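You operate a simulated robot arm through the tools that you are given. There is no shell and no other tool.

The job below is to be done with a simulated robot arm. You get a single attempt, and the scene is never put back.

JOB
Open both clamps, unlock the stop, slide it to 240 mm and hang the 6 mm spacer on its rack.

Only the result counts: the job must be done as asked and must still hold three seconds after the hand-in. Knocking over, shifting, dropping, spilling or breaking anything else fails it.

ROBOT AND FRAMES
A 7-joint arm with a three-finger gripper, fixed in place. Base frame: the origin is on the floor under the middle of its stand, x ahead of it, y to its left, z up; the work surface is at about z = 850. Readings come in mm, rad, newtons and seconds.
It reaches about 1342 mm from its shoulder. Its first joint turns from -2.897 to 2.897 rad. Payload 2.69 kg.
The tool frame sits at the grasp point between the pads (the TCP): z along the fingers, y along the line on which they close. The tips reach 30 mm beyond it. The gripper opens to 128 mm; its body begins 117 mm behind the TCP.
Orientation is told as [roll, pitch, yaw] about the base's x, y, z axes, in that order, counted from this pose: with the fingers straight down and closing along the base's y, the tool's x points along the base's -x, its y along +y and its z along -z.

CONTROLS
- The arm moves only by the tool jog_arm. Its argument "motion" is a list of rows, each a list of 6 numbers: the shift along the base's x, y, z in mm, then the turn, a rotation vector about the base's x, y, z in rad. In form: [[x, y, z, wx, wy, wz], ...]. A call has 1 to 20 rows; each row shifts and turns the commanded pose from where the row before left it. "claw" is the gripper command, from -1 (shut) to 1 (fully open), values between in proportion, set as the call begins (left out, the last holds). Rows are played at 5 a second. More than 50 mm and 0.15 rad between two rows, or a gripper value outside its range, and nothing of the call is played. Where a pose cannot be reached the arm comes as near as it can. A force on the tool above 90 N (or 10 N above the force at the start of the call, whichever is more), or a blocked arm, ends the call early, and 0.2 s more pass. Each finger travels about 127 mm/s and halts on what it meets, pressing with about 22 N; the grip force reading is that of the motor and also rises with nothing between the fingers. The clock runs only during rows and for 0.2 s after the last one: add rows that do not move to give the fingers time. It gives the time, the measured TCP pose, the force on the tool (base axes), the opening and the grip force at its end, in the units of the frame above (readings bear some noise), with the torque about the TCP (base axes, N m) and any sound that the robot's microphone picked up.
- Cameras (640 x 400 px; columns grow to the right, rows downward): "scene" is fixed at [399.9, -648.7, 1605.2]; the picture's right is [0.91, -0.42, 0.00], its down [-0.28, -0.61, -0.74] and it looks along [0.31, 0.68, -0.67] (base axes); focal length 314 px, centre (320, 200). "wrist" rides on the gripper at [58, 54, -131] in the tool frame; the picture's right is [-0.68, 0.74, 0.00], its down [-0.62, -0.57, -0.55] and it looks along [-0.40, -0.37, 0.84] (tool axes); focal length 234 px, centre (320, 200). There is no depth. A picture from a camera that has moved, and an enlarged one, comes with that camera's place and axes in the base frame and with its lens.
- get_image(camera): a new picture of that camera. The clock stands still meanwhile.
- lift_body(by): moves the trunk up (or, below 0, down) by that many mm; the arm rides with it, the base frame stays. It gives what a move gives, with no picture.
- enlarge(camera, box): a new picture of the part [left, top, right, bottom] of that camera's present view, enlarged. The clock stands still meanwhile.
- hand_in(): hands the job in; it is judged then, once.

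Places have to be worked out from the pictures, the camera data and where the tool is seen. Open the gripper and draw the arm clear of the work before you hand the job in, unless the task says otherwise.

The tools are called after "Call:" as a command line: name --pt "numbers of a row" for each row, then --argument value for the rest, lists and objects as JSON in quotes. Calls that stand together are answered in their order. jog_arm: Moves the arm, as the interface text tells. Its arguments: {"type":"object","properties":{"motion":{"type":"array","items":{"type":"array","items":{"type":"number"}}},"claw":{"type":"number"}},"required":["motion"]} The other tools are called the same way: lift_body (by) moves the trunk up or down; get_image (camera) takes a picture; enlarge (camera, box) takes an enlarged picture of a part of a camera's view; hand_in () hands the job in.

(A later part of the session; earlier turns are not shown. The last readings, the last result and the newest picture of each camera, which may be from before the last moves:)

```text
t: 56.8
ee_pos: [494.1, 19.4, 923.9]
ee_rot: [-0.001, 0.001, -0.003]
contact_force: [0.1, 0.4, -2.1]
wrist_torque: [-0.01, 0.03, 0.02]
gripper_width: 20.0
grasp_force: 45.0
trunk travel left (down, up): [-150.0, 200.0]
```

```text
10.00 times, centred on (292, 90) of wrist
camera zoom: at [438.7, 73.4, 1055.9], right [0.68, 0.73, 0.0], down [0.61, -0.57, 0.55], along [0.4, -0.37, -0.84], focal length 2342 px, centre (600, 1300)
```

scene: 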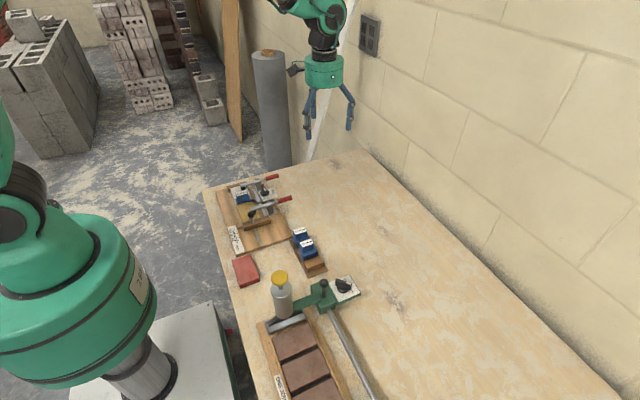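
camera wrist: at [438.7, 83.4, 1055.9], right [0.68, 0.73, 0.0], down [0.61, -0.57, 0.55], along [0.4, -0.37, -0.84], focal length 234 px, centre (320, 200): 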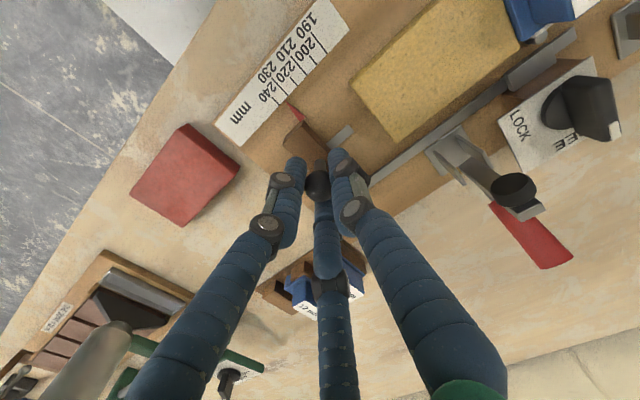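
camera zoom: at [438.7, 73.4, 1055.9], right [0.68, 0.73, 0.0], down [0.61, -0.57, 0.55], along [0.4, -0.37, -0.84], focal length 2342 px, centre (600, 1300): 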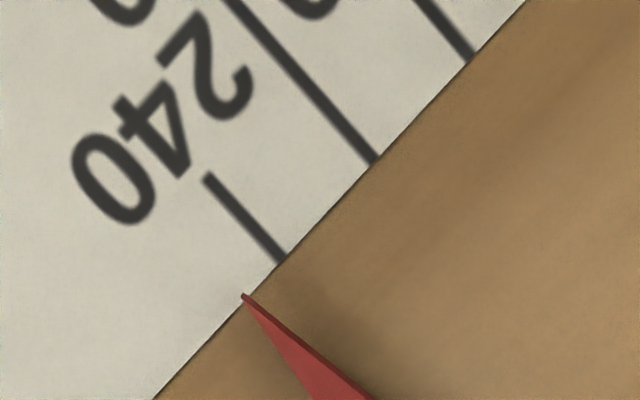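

Solving the two views gives pointer height ≈2 mm and true reading ≈243.2. Move back +3.2 mm, then release and verify with the wrist camera placed directly in line (no y-parallax).

Call:
jog_arm --pt "0 1.6 0 0 0 0" --pt "0 1.6 0 0 0 0" --pt "0 0 0 0 0 0"

Call:
jog_arm --pt "0 0 0 0 0 0" --pt "0 0 0 0 0 0" --pt "0 0 0 0 0 0" --claw -0.06

Call:
jog_arm --pt "0 0 20 0 0 0" --pt "0 0 25 0 0 0" --pt "0 0 25 0 0 0" --pt "0 -20 0 0 0 0" --pt "0 -19 0 0 0 0" --pt "0 0 0 0 0 0"

Call:
enlarge --camera "wrist" --box '[290, 30, 370, 90]'

Call:
enlarge --camera "scene" --box '[234, 228, 250, 243]'

```text
t: 57.6
ee_pos: [494.5, 24.3, 923.6]
ee_rot: [0.001, 0.001, -0.002]
contact_force: [0.0, 0.5, 0.6]
wrist_torque: [0.01, 0.0, -0.01]
gripper_width: 20.2
grasp_force: 45.0
trunk travel left (down, up): [-150.0, 200.0]
```

```text
t: 58.4
ee_pos: [496.3, 23.3, 923.4]
ee_rot: [0.0, 0.0, -0.002]
contact_force: [0.2, -0.4, 0.4]
wrist_torque: [-0.01, 0.0, -0.01]
gripper_width: 60.2
grasp_force: 0.1
trunk travel left (down, up): [-150.0, 200.0]
```

```text
t: 59.8
ee_pos: [494.5, -16.4, 992.7]
ee_rot: [0.0, 0.002, 0.0]
contact_force: [1.1, 0.0, 0.7]
wrist_torque: [0.02, 0.0, -0.01]
gripper_width: 60.4
grasp_force: 0.1
trunk travel left (down, up): [-150.0, 200.0]
```

```text
6.67 times, centred on (330, 60) of wrist
camera zoom: at [438.1, 37.2, 1125.8], right [0.68, 0.73, 0.0], down [0.61, -0.57, 0.55], along [0.4, -0.37, -0.84], focal length 1561 px, centre (253, 1133)
```

zoom: 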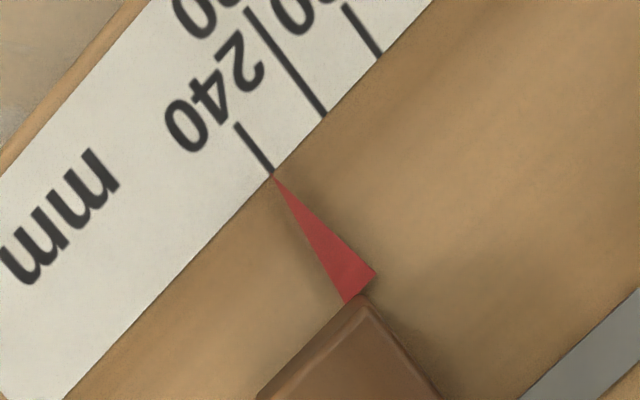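

```text
16.00 times, centred on (242, 236) of scene
camera zoom: at [399.9, -648.7, 1605.2], right [0.91, -0.42, 0.0], down [-0.28, -0.61, -0.74], along [0.31, 0.68, -0.67], focal length 5018 px, centre (1568, -368)
```

zoom: 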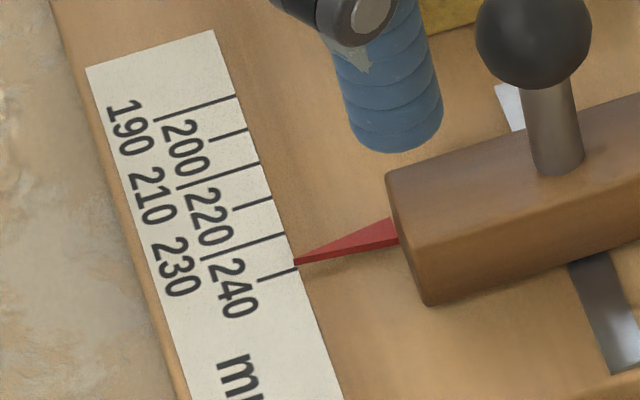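

In the parallax-free view the pointer tip sits on the 240 tick. One more, finer zoom to confirm.

Call:
enlarge --camera "wrist" --box '[318, 44, 348, 66]'

Call:
get_image --camera "wrist"

```text
16.00 times, centred on (333, 55) of wrist
camera zoom: at [438.1, 37.2, 1125.8], right [0.68, 0.73, 0.0], down [0.61, -0.57, 0.55], along [0.4, -0.37, -0.84], focal length 3747 px, centre (112, 2520)
```

zoom: 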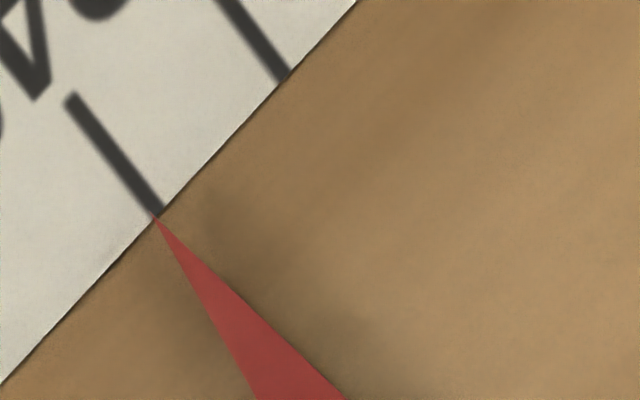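

```text
taken
camera wrist: at [438.1, 37.2, 1125.8], right [0.68, 0.73, 0.0], down [0.61, -0.57, 0.55], along [0.4, -0.37, -0.84], focal length 234 px, centre (320, 200)
```

wrist: 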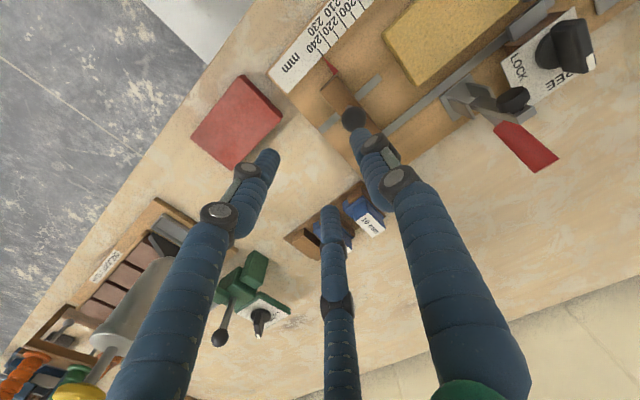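

Reading confirmed at 240 (within ~0.3 mm). Next the spacer: at the rack a yaw of 180° would keep the fingers clear of the neighbouring 12 mm spacer, so I test rotating there in free space, rising first.

Call:
jog_arm --pt "0 0 30 0 0 0" --pt "0 0 30 0 0 0" --pt "15 -5 10 0 0 -0.14" --pt "15 -5 0 0 0 -0.14" --pt "15 -5 0 0 0 -0.14" --pt "15 -5 0 0 0 -0.14" --pt "15 -5 0 0 0 -0.14" --pt "15 -5 0 0 0 -0.14" --pt "10 -5 0 0 0 -0.14" --pt "5 -5 0 0 0 -0.14" --pt "0 0 0 0 0 -0.14" --pt "0 0 0 0 0 -0.14" --pt "0 0 0 0 0 -0.14" --pt "0 0 0 0 0 -0.14" --pt "0 0 0 0 0 -0.14" --pt "0 0 0 0 0 0"

```text
t: 63.2
ee_pos: [600.6, -56.2, 1064.4]
ee_rot: [0.0, 0.0, -1.822]
contact_force: [-0.7, 0.8, -0.8]
wrist_torque: [0.01, -0.01, 0.02]
gripper_width: 60.0
grasp_force: 0.0
trunk travel left (down, up): [-150.0, 200.0]
```

Yaw −1.82 is fine; continue toward −π.

Call:
jog_arm --pt "0 0 0 0 0 -0.132" --pt "0 0 0 0 0 -0.132" --pt "0 0 0 0 0 -0.132" --pt "0 0 0 0 0 -0.132" --pt "0 0 0 0 0 -0.132" --pt "0 0 0 0 0 -0.132" --pt "0 0 0 0 0 -0.132" --pt "0 0 0 0 0 -0.132" --pt "0 0 0 0 0 -0.132" --pt "0 0 0 0 0 -0.132" --pt "0 0 0 0 0 0"

Call:
get_image --camera "wrist"

Call:
get_image --camera "scene"

```text
t: 65.6
ee_pos: [602.5, -57.4, 1070.4]
ee_rot: [-0.002, -0.001, -3.099]
contact_force: [1.0, 0.1, 0.2]
wrist_torque: [0.0, 0.01, -0.01]
gripper_width: 60.2
grasp_force: 0.1
out of reach, approached as far as the arm can: row 10
trunk travel left (down, up): [-150.0, 200.0]
```

```text
taken
camera wrist: at [665.4, -109.9, 1202.9], right [-0.64, -0.77, 0.0], down [-0.64, 0.54, 0.55], along [-0.42, 0.36, -0.83], focal length 234 px, centre (320, 200)
```

wrist: 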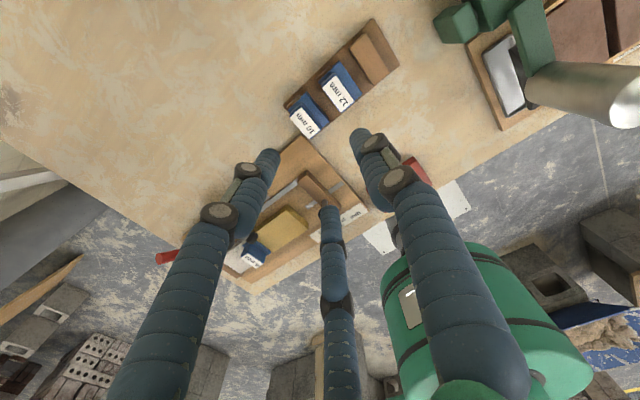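

```text
taken
```

scene: 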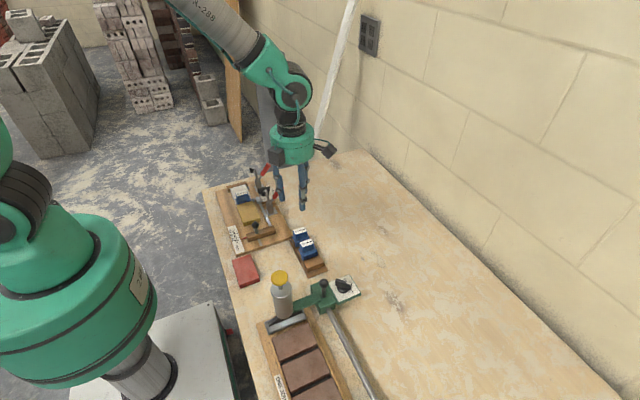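

Yaw is limited near −3.1 rad, but thanks to the gripper's three-fold symmetry yaw −60° gives the same finger layout, so I'll use that. While the camera is over the rack, I measure it from here.

Call:
enlarge --camera "wrist" --box '[280, 10, 410, 140]'

Call:
enlarge --camera "wrist" --box '[315, 15, 405, 85]'

```text
3.08 times, centred on (345, 75) of wrist
camera zoom: at [665.4, -109.9, 1202.9], right [-0.64, -0.77, 0.0], down [-0.64, 0.54, 0.55], along [-0.42, 0.36, -0.83], focal length 720 px, centre (243, 585)
```

zoom: 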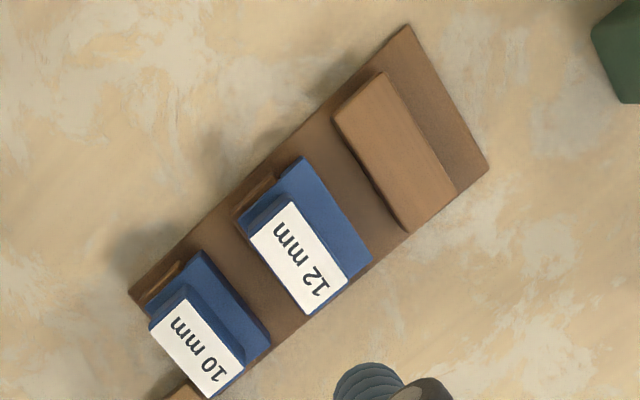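

```text
5.71 times, centred on (360, 50) of wrist
camera zoom: at [665.4, -109.9, 1202.9], right [-0.64, -0.77, 0.0], down [-0.64, 0.54, 0.55], along [-0.42, 0.36, -0.83], focal length 1338 px, centre (91, 1057)
```

zoom: 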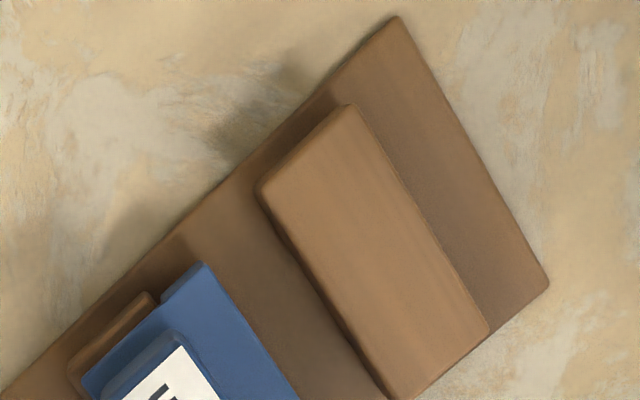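

Free bar: top z≈875, x 590–642, y −136…−157.5; the 12 mm handle is centred at about (616, −95). I zoom to measure precisely how the hung spacers sit relative to their bars.

Call:
enlarge --camera "wrist" --box '[320, 55, 360, 85]'

Call:
enlarge --camera "scene" --box '[300, 236, 328, 256]'

Call:
enlarge --camera "scene" --box '[300, 250, 334, 274]'

```text
13.33 times, centred on (340, 70) of wrist
camera zoom: at [665.4, -109.9, 1202.9], right [-0.64, -0.77, 0.0], down [-0.64, 0.54, 0.55], along [-0.42, 0.36, -0.83], focal length 3122 px, centre (53, 1933)
```

zoom: 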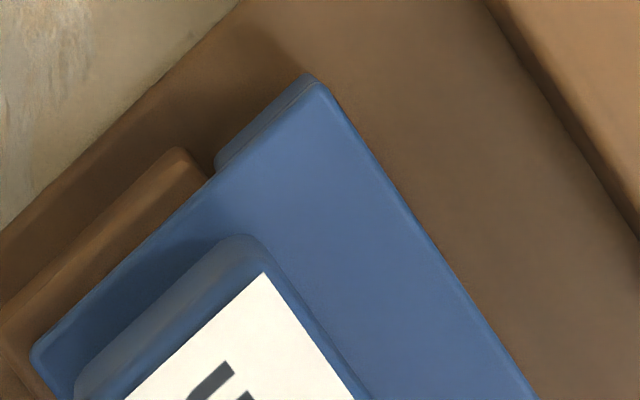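

```text
16.00 times, centred on (314, 246) of scene
camera zoom: at [399.9, -648.7, 1605.2], right [0.91, -0.42, 0.0], down [-0.28, -0.61, -0.74], along [0.31, 0.68, -0.67], focal length 5018 px, centre (416, -536)
```

zoom: 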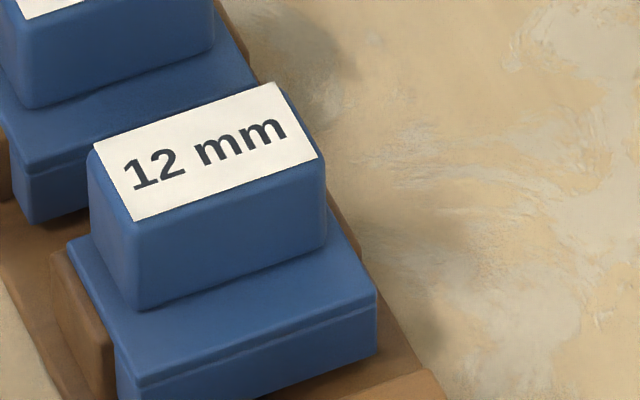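

```text
16.00 times, centred on (317, 262) of scene
camera zoom: at [399.9, -648.7, 1605.2], right [0.91, -0.42, 0.0], down [-0.28, -0.61, -0.74], along [0.31, 0.68, -0.67], focal length 5018 px, centre (368, -792)
```

zoom: 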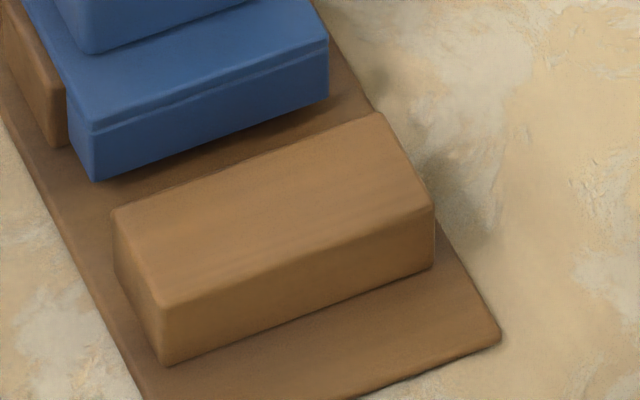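

The 12 mm spacer's blade inner face is flush at the bar's −y side (y≈−107), 12 mm from its handle centre, so the 6 mm handle should end at about y ≈ −147 on the free bar. Now move over the spacer in the jig with yaw −60°.

Call:
jog_arm --pt "-7 17 0 0 0 0.137" --pt "-7 17 0 0 0 0.137" --pt "-7 17 0 0 0 0.137" --pt "-7 17 0 0 0 0.137" --pt "-7 17 0 0 0 0.137" --pt "-7 17 0 0 0 0.137" --pt "-7 17 0 0 0 0.137" --pt "-7 17 0 0 0 0.137" --pt "-7 17 0 0 0 0.137" --pt "-7 17 0 0 0 0.137" --pt "-7 17 0 0 0 0.137" --pt "-7 17 0 0 0 0.137" --pt "-7 17 0 0 0 0.137" --pt "-7 17 0 0 0 0.137" --pt "-6 17 0 0 0 0.134" --pt "0 0 0 0 0 0" --claw 0.094

Call:
get_image --camera "wrist"

```text
t: 69.0
ee_pos: [498.5, 197.3, 1071.0]
ee_rot: [0.001, 0.0, -1.088]
contact_force: [-0.3, 0.2, 0.1]
wrist_torque: [-0.01, 0.01, -0.02]
gripper_width: 70.3
grasp_force: 0.0
trunk travel left (down, up): [-150.0, 200.0]
```

```text
taken
camera wrist: at [521.3, 274.0, 1203.0], right [0.97, -0.26, 0.0], down [-0.22, -0.81, 0.55], along [-0.14, -0.53, -0.84], focal length 234 px, centre (320, 200)
```

wrist: 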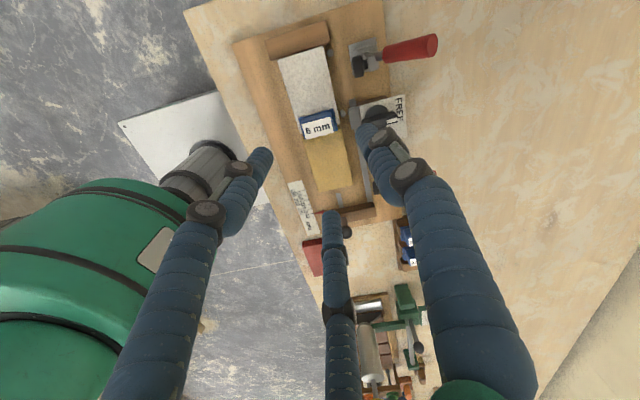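

Yaw is −1.088; correct to −1.047 and lower to about z = 1000 for a precise look at the spacer.

Call:
jog_arm --pt "0 0 -25 0 0 0.041" --pt "0 0 -25 0 0 0" --pt "0 0 -20 0 0 0" --pt "0 0 0 0 0 0"

Call:
enlarge --camera "wrist" --box '[260, 80, 380, 180]'

Call:
enlarge --camera "scene" --box '[228, 180, 268, 220]'

```text
t: 70.0
ee_pos: [498.6, 198.1, 1000.2]
ee_rot: [-0.001, -0.001, -1.05]
contact_force: [0.9, 0.8, 0.6]
wrist_torque: [-0.04, 0.02, -0.02]
gripper_width: 69.6
grasp_force: 0.1
trunk travel left (down, up): [-150.0, 200.0]
```

```text
4.00 times, centred on (320, 130) of wrist
camera zoom: at [518.9, 273.6, 1132.2], right [0.98, -0.22, 0.0], down [-0.18, -0.82, 0.55], along [-0.12, -0.54, -0.84], focal length 937 px, centre (320, 480)
```

zoom: 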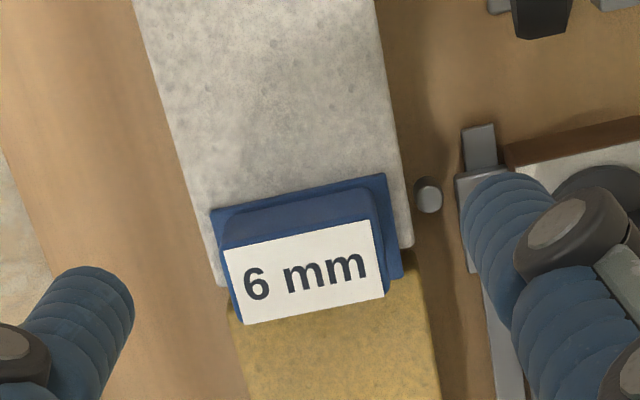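

```text
10.00 times, centred on (248, 200) of scene
camera zoom: at [399.9, -648.7, 1605.2], right [0.91, -0.42, 0.0], down [-0.28, -0.61, -0.74], along [0.31, 0.68, -0.67], focal length 3136 px, centre (1040, 200)
```

zoom: 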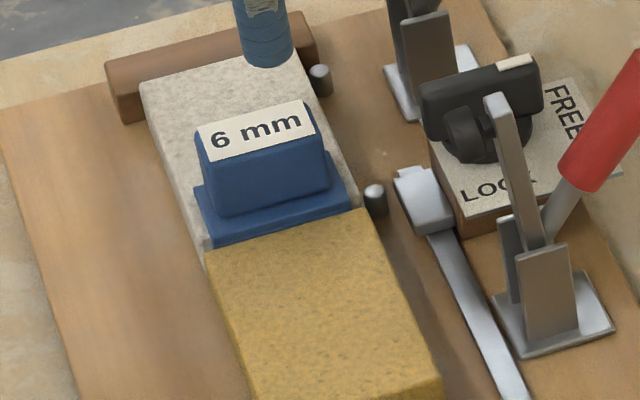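

Spacer label centre ≈ (497.3, 193.6), top z≈913. I align the TCP (with a slight +y bias so any push goes toward the fixed fence side, not the loose gold piece), and descend partway.

Call:
jog_arm --pt "-1.5 1.5 0 0 0 0" --pt "-1.5 1.5 0 0 0 0" --pt "0 0 -20 0 0 0" --pt "0 0 -20 0 0 0" --pt "0 0 -10 0 0 0" --pt "0 0 0 0 0 0" --claw -0.06

Call:
enlarge --camera "wrist" --box '[220, 80, 420, 250]'

Call:
enlarge --camera "scene" --box '[222, 160, 286, 220]'

```text
t: 71.4
ee_pos: [495.7, 200.4, 951.2]
ee_rot: [-0.001, 0.0, -1.049]
contact_force: [-0.4, 0.3, 0.5]
wrist_torque: [-0.01, -0.01, 0.03]
gripper_width: 60.2
grasp_force: 0.0
trunk travel left (down, up): [-150.0, 200.0]
```

```text
2.35 times, centred on (320, 165) of wrist
camera zoom: at [515.0, 277.1, 1082.7], right [0.98, -0.22, 0.0], down [-0.18, -0.82, 0.55], along [-0.12, -0.54, -0.84], focal length 551 px, centre (320, 282)
```

zoom: 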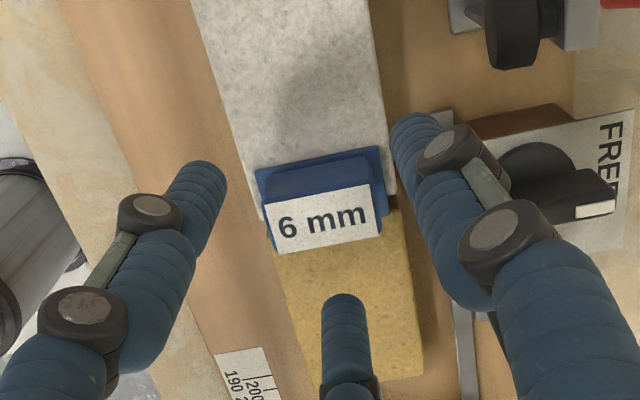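

```text
6.67 times, centred on (254, 190) of scene
camera zoom: at [399.9, -648.7, 1605.2], right [0.91, -0.42, 0.0], down [-0.28, -0.61, -0.74], along [0.31, 0.68, -0.67], focal length 2091 px, centre (760, 267)
```

zoom: 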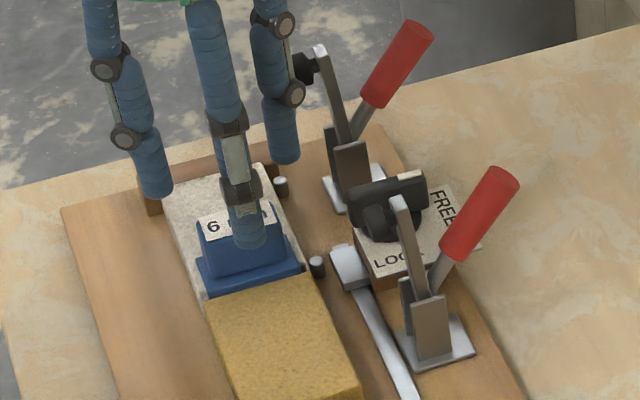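

Aligned (handle centre ≈ (498, 193.5), TCP offset ≈6.4 mm as planned). Descend to z≈922 and look again before closing.

Call:
jog_arm --pt "0.8 0.8 -10 0 0 0" --pt "0 0 -10 0 0 0" --pt "0 0 -9 0 0 0" --pt "0 0 0 0 0 0"

Call:
enlarge --camera "wrist" --box '[220, 80, 420, 250]'

Call:
enlarge --camera "scene" --box '[222, 160, 286, 220]'

```text
t: 72.4
ee_pos: [497.8, 201.1, 921.8]
ee_rot: [0.002, -0.001, -1.049]
contact_force: [-0.1, 1.3, 0.4]
wrist_torque: [0.0, 0.02, 0.01]
gripper_width: 60.1
grasp_force: 0.0
trunk travel left (down, up): [-150.0, 200.0]
```

```text
2.35 times, centred on (320, 165) of wrist
camera zoom: at [516.1, 278.4, 1053.3], right [0.98, -0.22, 0.0], down [-0.18, -0.82, 0.55], along [-0.12, -0.54, -0.84], focal length 551 px, centre (320, 282)
```

zoom: 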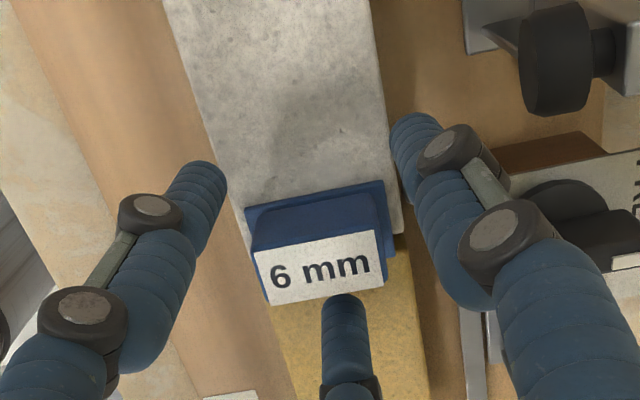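

```text
6.67 times, centred on (254, 190) of scene
camera zoom: at [399.9, -648.7, 1605.2], right [0.91, -0.42, 0.0], down [-0.28, -0.61, -0.74], along [0.31, 0.68, -0.67], focal length 2091 px, centre (760, 267)
```

zoom: 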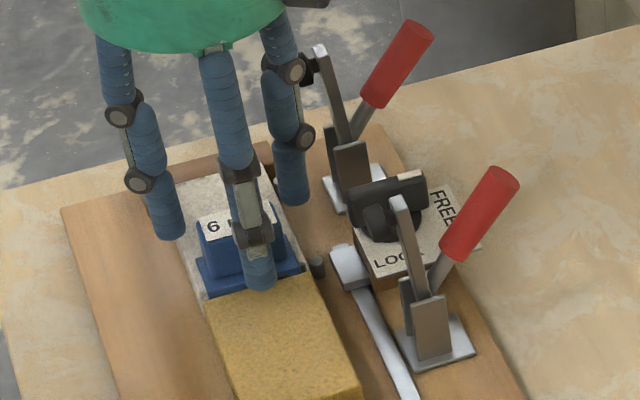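

No contacts; the handle is centred between the fingers. Close in two stages on the spacer handle.

Call:
jog_arm --pt "0 0 0 0 0 0" --pt "0 0 0 0 0 0" --claw -0.36

Call:
jog_arm --pt "0 0 0 0 0 0" --pt "0 0 0 0 0 0" --claw -0.5

Call:
enlarge --camera "wrist" --box '[220, 80, 420, 250]'

```text
t: 73.0
ee_pos: [496.2, 200.6, 921.5]
ee_rot: [0.0, 0.0, -1.049]
contact_force: [-0.5, -0.2, -0.5]
wrist_torque: [-0.03, 0.01, 0.01]
gripper_width: 40.9
grasp_force: 0.1
trunk travel left (down, up): [-150.0, 200.0]
```

```text
t: 73.6
ee_pos: [496.4, 201.1, 921.4]
ee_rot: [0.0, -0.001, -1.049]
contact_force: [-0.2, -4.7, 3.1]
wrist_torque: [-0.21, 0.0, -0.02]
gripper_width: 35.1
grasp_force: 2.7
trunk travel left (down, up): [-150.0, 200.0]
```

```text
2.35 times, centred on (320, 165) of wrist
camera zoom: at [515.9, 278.1, 1053.6], right [0.98, -0.22, 0.0], down [-0.18, -0.82, 0.55], along [-0.12, -0.54, -0.84], focal length 551 px, centre (320, 282)
```

zoom: 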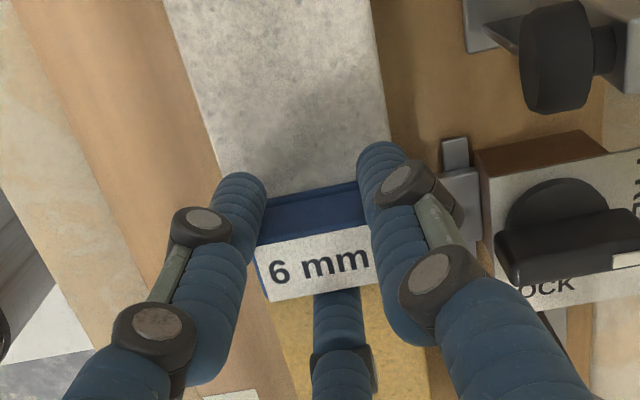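

Contact has begun as planned (−y finger first). Continue closing to full grip.

Call:
jog_arm --pt "0 0 0 0 0 0" --pt "0 0 0 0 0 0" --claw -0.6

Call:
jog_arm --pt "0 0 0 0 0 0" --pt "0 0 0 0 0 0" --pt "0 0 0 0 0 0" --claw -1

Call:
enlarge --camera "wrist" --box '[220, 80, 420, 250]'

Call:
enlarge --camera "scene" --box '[222, 160, 286, 220]'

```text
t: 74.2
ee_pos: [496.1, 200.6, 922.0]
ee_rot: [0.0, 0.001, -1.048]
contact_force: [0.9, -10.4, 1.7]
wrist_torque: [-0.38, -0.02, -0.03]
gripper_width: 33.8
grasp_force: 6.0
trunk travel left (down, up): [-150.0, 200.0]
```

```text
t: 75.0
ee_pos: [496.4, 200.6, 921.5]
ee_rot: [-0.001, -0.001, -1.047]
contact_force: [4.5, -23.5, 1.4]
wrist_torque: [-0.99, -0.22, -0.32]
gripper_width: 32.6
grasp_force: 21.7
trunk travel left (down, up): [-150.0, 200.0]
```

```text
2.35 times, centred on (320, 165) of wrist
camera zoom: at [515.7, 277.6, 1053.6], right [0.98, -0.22, 0.0], down [-0.18, -0.82, 0.55], along [-0.12, -0.54, -0.84], focal length 551 px, centre (320, 282)
```

zoom: 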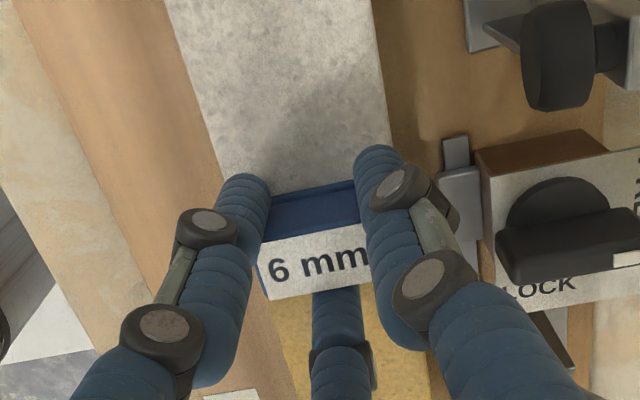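

```text
6.67 times, centred on (254, 190) of scene
camera zoom: at [399.9, -648.7, 1605.2], right [0.91, -0.42, 0.0], down [-0.28, -0.61, -0.74], along [0.31, 0.68, -0.67], focal length 2091 px, centre (760, 267)
```

zoom: 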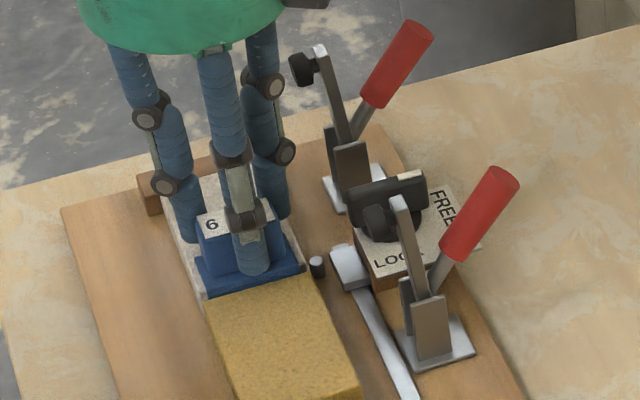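

Grip width 32.6 mm matches a three-finger hold. I relax the +y bias (−24 N) by moving the command −1.5 mm in y and see if the grip settles.

Call:
jog_arm --pt "0 -0.8 0 0 0 0" --pt "0 -0.8 0 0 0 0" --pt "0 0 0 0 0 0"

Call:
enlarge --camera "scene" --box '[232, 176, 264, 206]'

```text
t: 75.8
ee_pos: [496.4, 200.2, 922.4]
ee_rot: [-0.001, 0.0, -1.049]
contact_force: [-0.6, -8.7, -0.5]
wrist_torque: [-0.36, 0.02, -0.23]
gripper_width: 32.0
grasp_force: 21.4
trunk travel left (down, up): [-150.0, 200.0]
```

```text
13.33 times, centred on (248, 191) of scene
camera zoom: at [399.9, -648.7, 1605.2], right [0.91, -0.42, 0.0], down [-0.28, -0.61, -0.74], along [0.31, 0.68, -0.67], focal length 4181 px, centre (1280, 320)
```

zoom: 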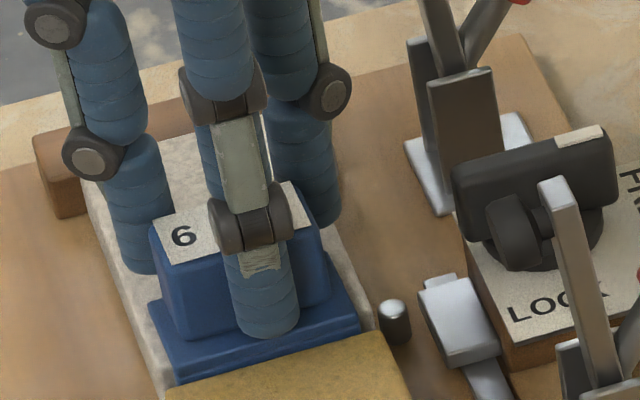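

The grip settles with small residual force. Relax 0.6 mm more and lift the spacer straight up slowly.

Call:
jog_arm --pt "0 -0.6 0 0 0 0" --pt "0 0 2 0 0 0" --pt "0 0 2 0 0 0" --pt "0 0 3 0 0 0" --pt "0 0 0 0 0 0"

Call:
enlarge --camera "scene" --box '[232, 176, 264, 206]'

```text
t: 77.0
ee_pos: [496.1, 198.8, 928.6]
ee_rot: [0.0, 0.0, -1.049]
contact_force: [1.2, -12.2, -1.4]
wrist_torque: [-0.66, -0.03, -0.29]
gripper_width: 31.5
grasp_force: 22.1
trunk travel left (down, up): [-150.0, 200.0]
```

```text
13.33 times, centred on (248, 191) of scene
camera zoom: at [399.9, -648.7, 1605.2], right [0.91, -0.42, 0.0], down [-0.28, -0.61, -0.74], along [0.31, 0.68, -0.67], focal length 4181 px, centre (1280, 320)
```

zoom: 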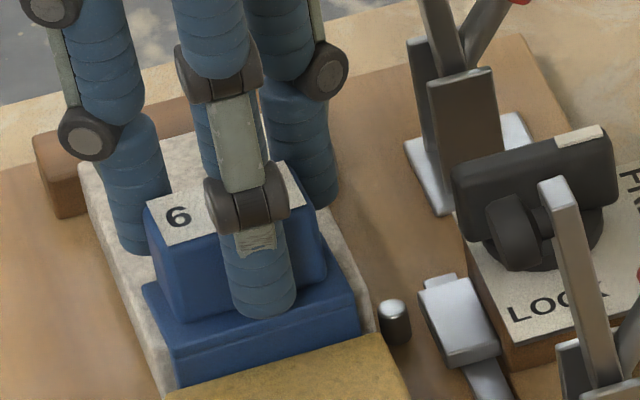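

The blade is sliding up out of the gap. Continue upward with a slight −y relax.

Call:
jog_arm --pt "0 -0.6 2 0 0 0" --pt "0 0 3 0 0 0" --pt "0 0 3 0 0 0" --pt "0 0 4 0 0 0" --pt "0 0 0 0 0 0"

Call:
enlarge --camera "scene" --box '[232, 176, 264, 206]'

```text
t: 78.2
ee_pos: [496.2, 197.9, 940.4]
ee_rot: [0.0, -0.001, -1.047]
contact_force: [4.1, -9.7, 0.6]
wrist_torque: [-0.61, -0.21, -0.21]
gripper_width: 31.2
grasp_force: 22.3
trunk travel left (down, up): [-150.0, 200.0]
```

```text
13.33 times, centred on (248, 191) of scene
camera zoom: at [399.9, -648.7, 1605.2], right [0.91, -0.42, 0.0], down [-0.28, -0.61, -0.74], along [0.31, 0.68, -0.67], focal length 4181 px, centre (1280, 320)
```

zoom: 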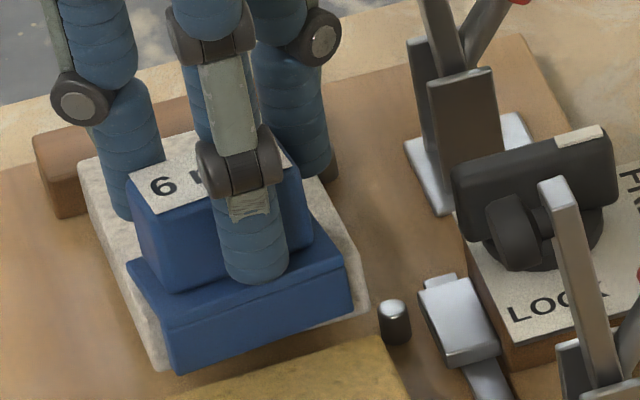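

The blade is almost clear of the gap. Raise a further 12 mm and check that forces drop to zero and nothing else moved.

Call:
jog_arm --pt "0 0 3 0 0 0" --pt "0 0 3 0 0 0" --pt "0 0 6 0 0 0" --pt "0 0 0 0 0 0"

Call:
enlarge --camera "scene" --box '[228, 170, 268, 210]'

Call:
enlarge --camera "wrist" --box '[240, 100, 400, 240]'

```text
t: 79.2
ee_pos: [495.4, 198.8, 953.2]
ee_rot: [-0.001, -0.001, -1.048]
contact_force: [1.6, -7.5, 1.3]
wrist_torque: [-0.42, -0.08, -0.16]
gripper_width: 30.1
grasp_force: 22.2
trunk travel left (down, up): [-150.0, 200.0]
```

```text
10.00 times, centred on (248, 190) of scene
camera zoom: at [399.9, -648.7, 1605.2], right [0.91, -0.42, 0.0], down [-0.28, -0.61, -0.74], along [0.31, 0.68, -0.67], focal length 3136 px, centre (1040, 300)
```

zoom: 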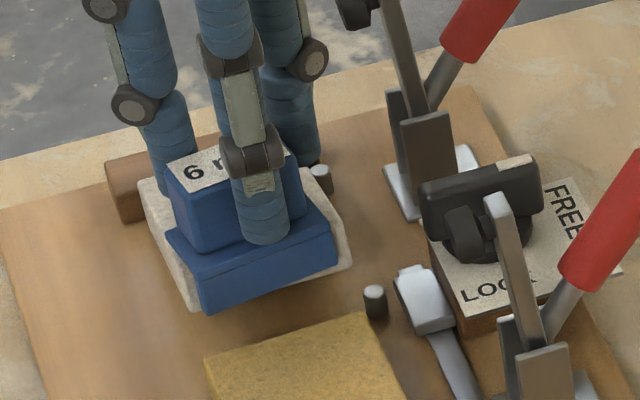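

```text
2.86 times, centred on (320, 170) of wrist
camera zoom: at [515.3, 275.7, 1084.8], right [0.98, -0.22, 0.0], down [-0.18, -0.82, 0.55], along [-0.12, -0.54, -0.84], focal length 669 px, centre (320, 286)
```

zoom: 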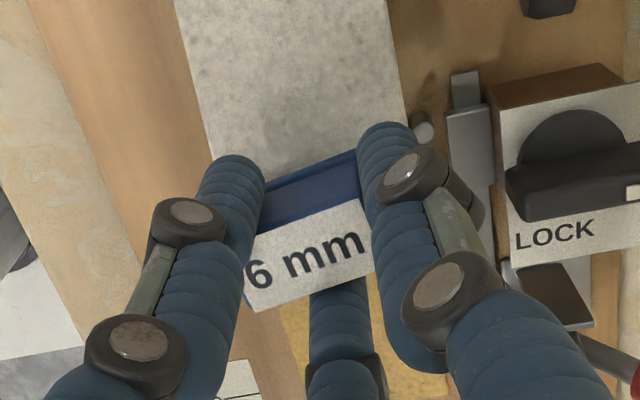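

The grey workpiece seems to have been dragged up by friction with the blade (still −7.5 N in y). I need a closer look before doing anything else.

Call:
enlarge --camera "scene" --box '[228, 178, 264, 204]'

Call:
get_image --camera "wrist"

Call:
enlarge --camera "wrist" --box '[240, 20, 400, 140]'

```text
15.38 times, centred on (246, 191) of scene
camera zoom: at [399.9, -648.7, 1605.2], right [0.91, -0.42, 0.0], down [-0.28, -0.61, -0.74], along [0.31, 0.68, -0.67], focal length 4824 px, centre (1458, 338)
```

zoom: 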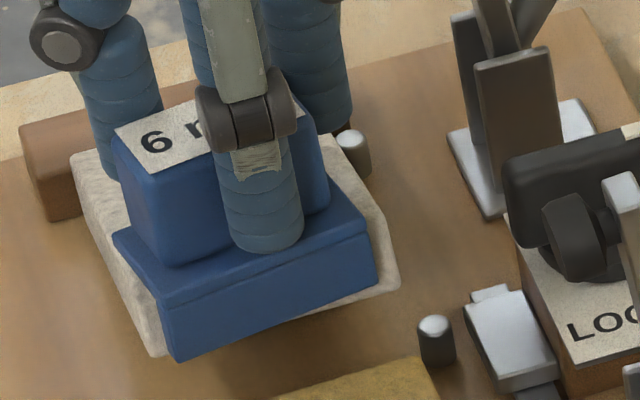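

```text
taken
camera wrist: at [515.3, 275.7, 1084.8], right [0.98, -0.22, 0.0], down [-0.18, -0.82, 0.55], along [-0.12, -0.54, -0.84], focal length 234 px, centre (320, 200)
```

wrist: 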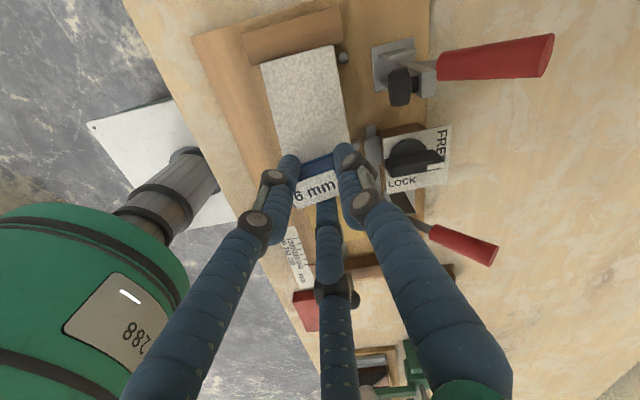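

```text
3.33 times, centred on (320, 80) of wrist
camera zoom: at [515.3, 275.7, 1084.8], right [0.98, -0.22, 0.0], down [-0.18, -0.82, 0.55], along [-0.12, -0.54, -0.84], focal length 781 px, centre (320, 600)
```

zoom: 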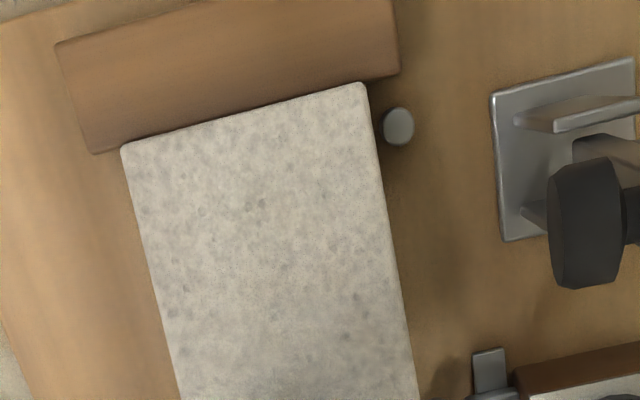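

The grey piece's front has been carried up by blade friction (tilted ~18°, back edge still at the fence). I'll lower it back exactly the way it came, so it re-seats flat under the flange.

Call:
jog_arm --pt "0 0 -3 0 0 0" --pt "0 0 -3 0 0 0" --pt "0 0 -3 0 0 0" --pt "0 0 -3 0 0 0" --pt "0 0 -3 0 0 0" --pt "0 0 -3 0 0 0" --pt "0 0 0 0 0 0"

Call:
enlarge --camera "scene" --box '[228, 178, 264, 204]'

```text
t: 80.8
ee_pos: [495.8, 198.4, 934.8]
ee_rot: [0.0, 0.0, -1.045]
contact_force: [-1.2, -16.8, 2.0]
wrist_torque: [-0.95, 0.1, -0.38]
gripper_width: 30.4
grasp_force: 22.1
trunk travel left (down, up): [-150.0, 200.0]
```

```text
15.38 times, centred on (246, 191) of scene
camera zoom: at [399.9, -648.7, 1605.2], right [0.91, -0.42, 0.0], down [-0.28, -0.61, -0.74], along [0.31, 0.68, -0.67], focal length 4824 px, centre (1458, 338)
```

zoom: 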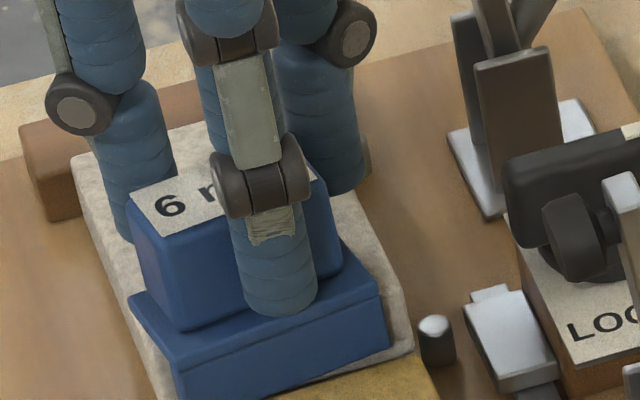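

The grey piece follows the spacer back down. The spacer appears rotated a few degrees in the grip; I check whether the gold piece has been disturbed by comparing its front corner with the earlier image.

Call:
enlarge --camera "scene" --box '[226, 216, 258, 246]'

Call:
enlarge --camera "wrist" --box '[240, 100, 400, 240]'

Call:
enlarge --camera "scene" --box '[216, 180, 288, 240]'

```text
13.33 times, centred on (242, 231) of scene
camera zoom: at [399.9, -648.7, 1605.2], right [0.91, -0.42, 0.0], down [-0.28, -0.61, -0.74], along [0.31, 0.68, -0.67], focal length 4181 px, centre (1360, -213)
```

zoom: 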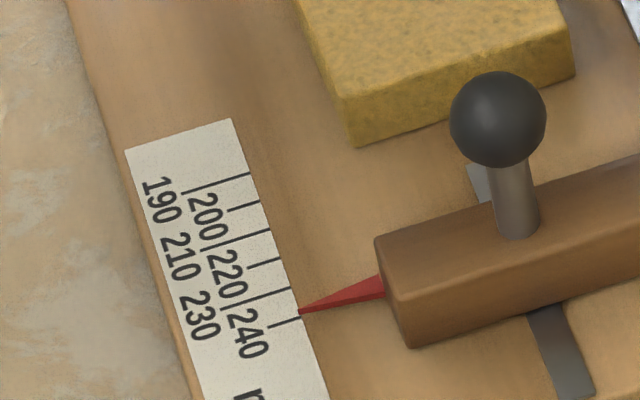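

```text
2.86 times, centred on (320, 170) of wrist
camera zoom: at [515.3, 275.4, 1067.2], right [0.98, -0.22, 0.0], down [-0.18, -0.82, 0.55], along [-0.12, -0.53, -0.84], focal length 669 px, centre (320, 286)
```

zoom: 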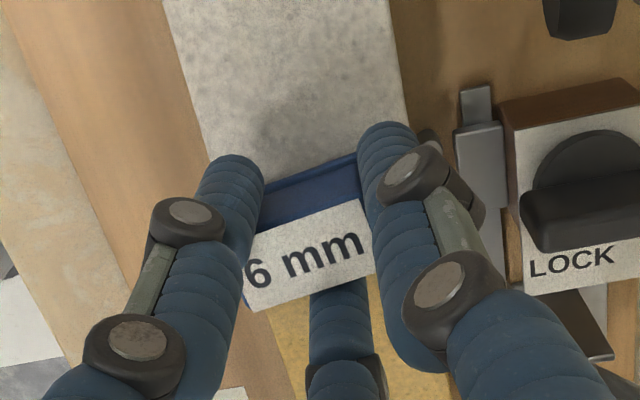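

```text
6.67 times, centred on (252, 210) of scene
camera zoom: at [399.9, -648.7, 1605.2], right [0.91, -0.42, 0.0], down [-0.28, -0.61, -0.74], along [0.31, 0.68, -0.67], focal length 2091 px, centre (773, 133)
```

zoom: 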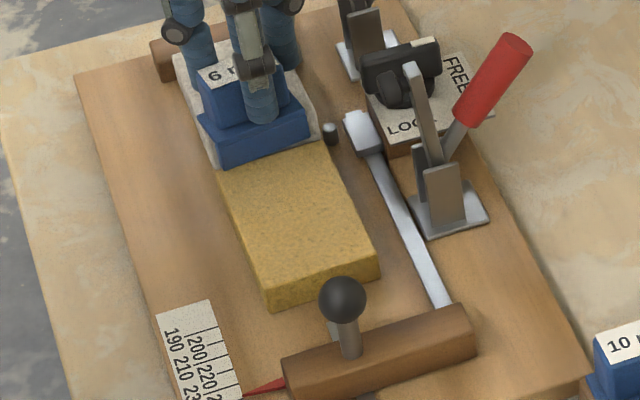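

I compare with the earlier 16× view of the same region (taken before touching the spacer) to see whether the gold piece has shifted.

Call:
enlarge --camera "scene" --box '[234, 228, 250, 243]'

Call:
enlarge --camera "scene" --box '[228, 180, 268, 220]'

```text
16.00 times, centred on (242, 236) of scene
camera zoom: at [399.9, -648.7, 1605.2], right [0.91, -0.42, 0.0], down [-0.28, -0.61, -0.74], along [0.31, 0.68, -0.67], focal length 5018 px, centre (1568, -368)
```

zoom: 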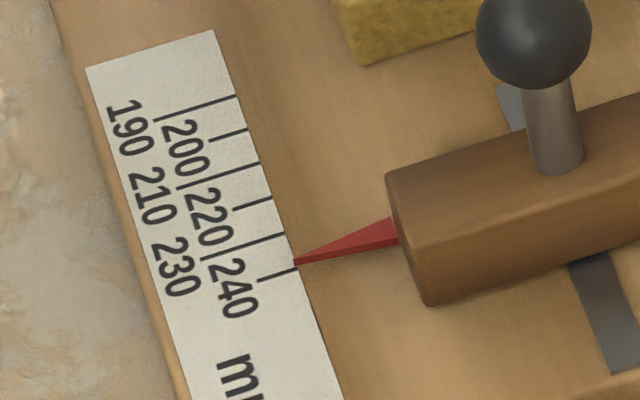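

```text
10.00 times, centred on (248, 200) of scene
camera zoom: at [399.9, -648.7, 1605.2], right [0.91, -0.42, 0.0], down [-0.28, -0.61, -0.74], along [0.31, 0.68, -0.67], focal length 3136 px, centre (1040, 200)
```

zoom: 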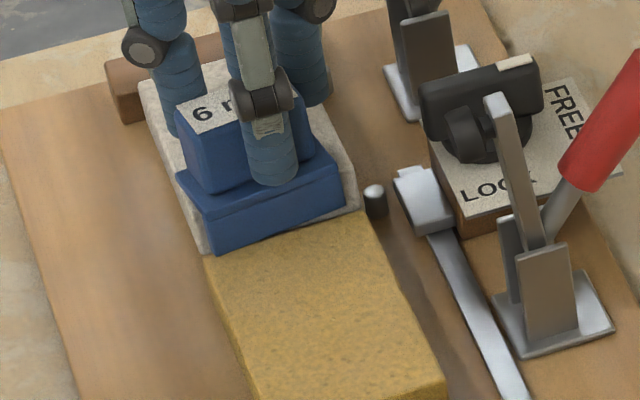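

The gold piece has been nudged only ~2–3 mm; the spacer is held rotated by about 6°. I square it by turning the tool −0.1 rad, relieve the y force a little, then check.

Call:
jog_arm --pt "0 -0.4 0 0 0 -0.035" --pt "0 -0.3 0 0 0 -0.035" --pt "0 -0.3 0 0 0 -0.03" --pt "0 0 0 0 0 0"

Call:
enlarge --camera "scene" --box '[228, 180, 268, 220]'

Call:
enlarge --camera "wrist" --box '[240, 100, 400, 240]'

```text
t: 81.8
ee_pos: [497.1, 198.0, 935.9]
ee_rot: [-0.001, 0.0, -1.149]
contact_force: [2.4, -6.5, 0.8]
wrist_torque: [-0.39, -0.07, -0.07]
gripper_width: 29.2
grasp_force: 21.6
trunk travel left (down, up): [-150.0, 200.0]
```

```text
10.00 times, centred on (248, 200) of scene
camera zoom: at [399.9, -648.7, 1605.2], right [0.91, -0.42, 0.0], down [-0.28, -0.61, -0.74], along [0.31, 0.68, -0.67], focal length 3136 px, centre (1040, 200)
```

zoom: 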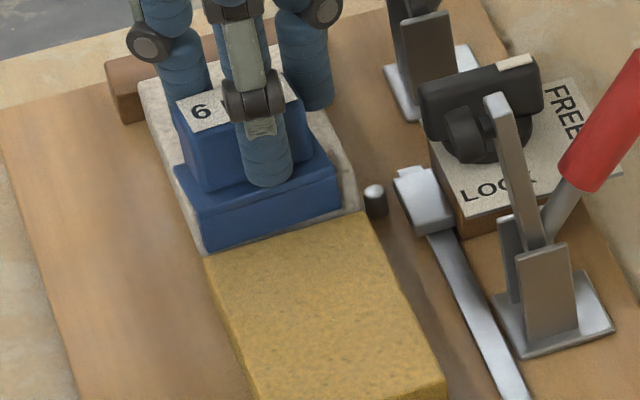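

```text
2.86 times, centred on (320, 170) of wrist
camera zoom: at [523.5, 272.6, 1067.3], right [0.95, -0.31, 0.0], down [-0.26, -0.79, 0.55], along [-0.17, -0.52, -0.84], focal length 669 px, centre (320, 286)
```

zoom: 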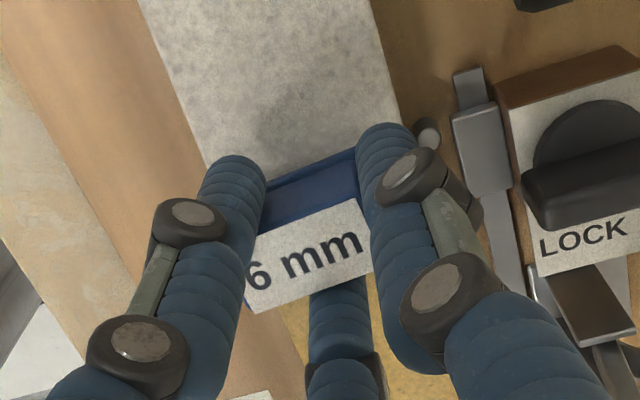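

I zoom in to measure the spacer's orientation relative to the grey and gold pieces.

Call:
enlarge --camera "scene" --box '[232, 190, 264, 212]'

```text
16.00 times, centred on (248, 201) of scene
camera zoom: at [399.9, -648.7, 1605.2], right [0.91, -0.42, 0.0], down [-0.28, -0.61, -0.74], along [0.31, 0.68, -0.67], focal length 5018 px, centre (1472, 184)
```

zoom: 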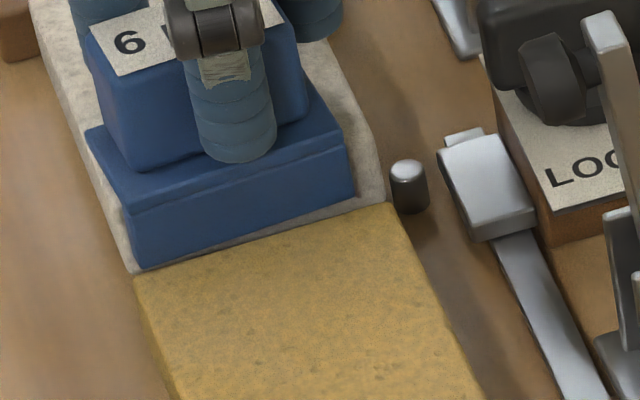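

The spacer is skewed a few degrees in this corner grip. Best plan: set it back down flat (re-seating the grey piece too), release, and regrip with a flat-face hold. I lower slowly with a small squaring turn.

Call:
jog_arm --pt "0 0 -2 0 0 -0.03" --pt "0 0 -2 0 0 -0.03" --pt "0 0 -2 0 0 0" --pt "0 0 -2 0 0 0" --pt "0 0 0 0 0 0"

Call:
enlarge --camera "scene" --box '[232, 190, 264, 212]'

```text
t: 83.0
ee_pos: [495.6, 198.4, 927.2]
ee_rot: [-0.003, 0.0, -1.206]
contact_force: [-0.7, -13.7, -0.5]
wrist_torque: [-0.67, 0.1, -0.27]
gripper_width: 28.5
grasp_force: 21.9
trunk travel left (down, up): [-150.0, 200.0]
```

```text
16.00 times, centred on (248, 201) of scene
camera zoom: at [399.9, -648.7, 1605.2], right [0.91, -0.42, 0.0], down [-0.28, -0.61, -0.74], along [0.31, 0.68, -0.67], focal length 5018 px, centre (1472, 184)
```

zoom: 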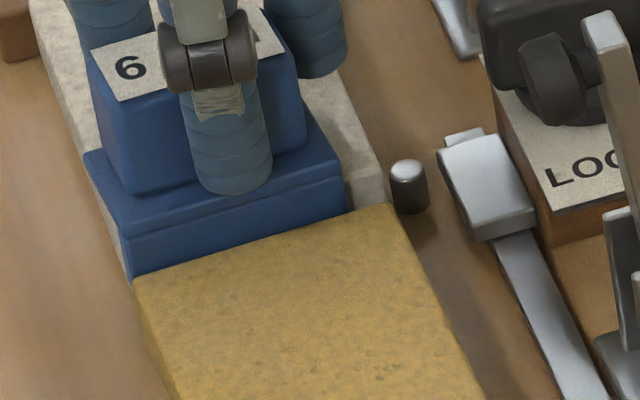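

Blade is back in the gap. Continue lowering in 1.5 mm steps until the flange rests on the grey piece.

Call:
jog_arm --pt "0 -0.4 -1.5 0 0 0" --pt "0 0 -1.5 0 0 0" --pt "0 0 0 0 0 0"

Call:
jog_arm --pt "0 0 -1.5 0 0 0" --pt "0 0 0 0 0 0"

Call:
enlarge --camera "scene" --box '[232, 190, 264, 212]'

```text
t: 83.8
ee_pos: [495.3, 197.5, 923.4]
ee_rot: [0.001, -0.002, -1.208]
contact_force: [0.9, -13.6, 4.2]
wrist_torque: [-0.62, -0.1, -0.19]
gripper_width: 28.4
grasp_force: 22.1
trunk travel left (down, up): [-150.0, 200.0]
```

```text
t: 84.4
ee_pos: [495.5, 197.3, 923.1]
ee_rot: [0.001, 0.0, -1.208]
contact_force: [0.8, -12.0, 0.6]
wrist_torque: [-0.47, -0.09, -0.2]
gripper_width: 28.2
grasp_force: 22.5
trunk travel left (down, up): [-150.0, 200.0]
```

```text
16.00 times, centred on (248, 201) of scene
camera zoom: at [399.9, -648.7, 1605.2], right [0.91, -0.42, 0.0], down [-0.28, -0.61, -0.74], along [0.31, 0.68, -0.67], focal length 5018 px, centre (1472, 184)
```

zoom: 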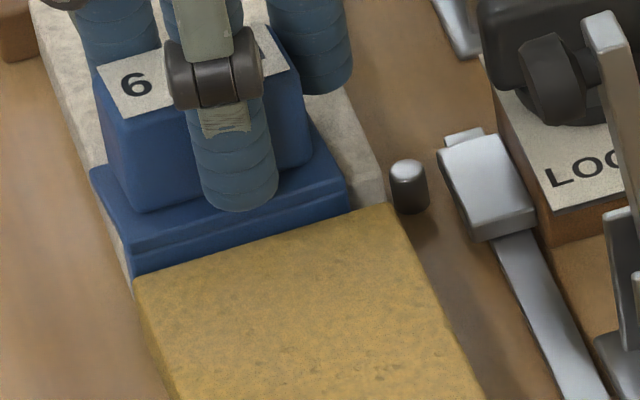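

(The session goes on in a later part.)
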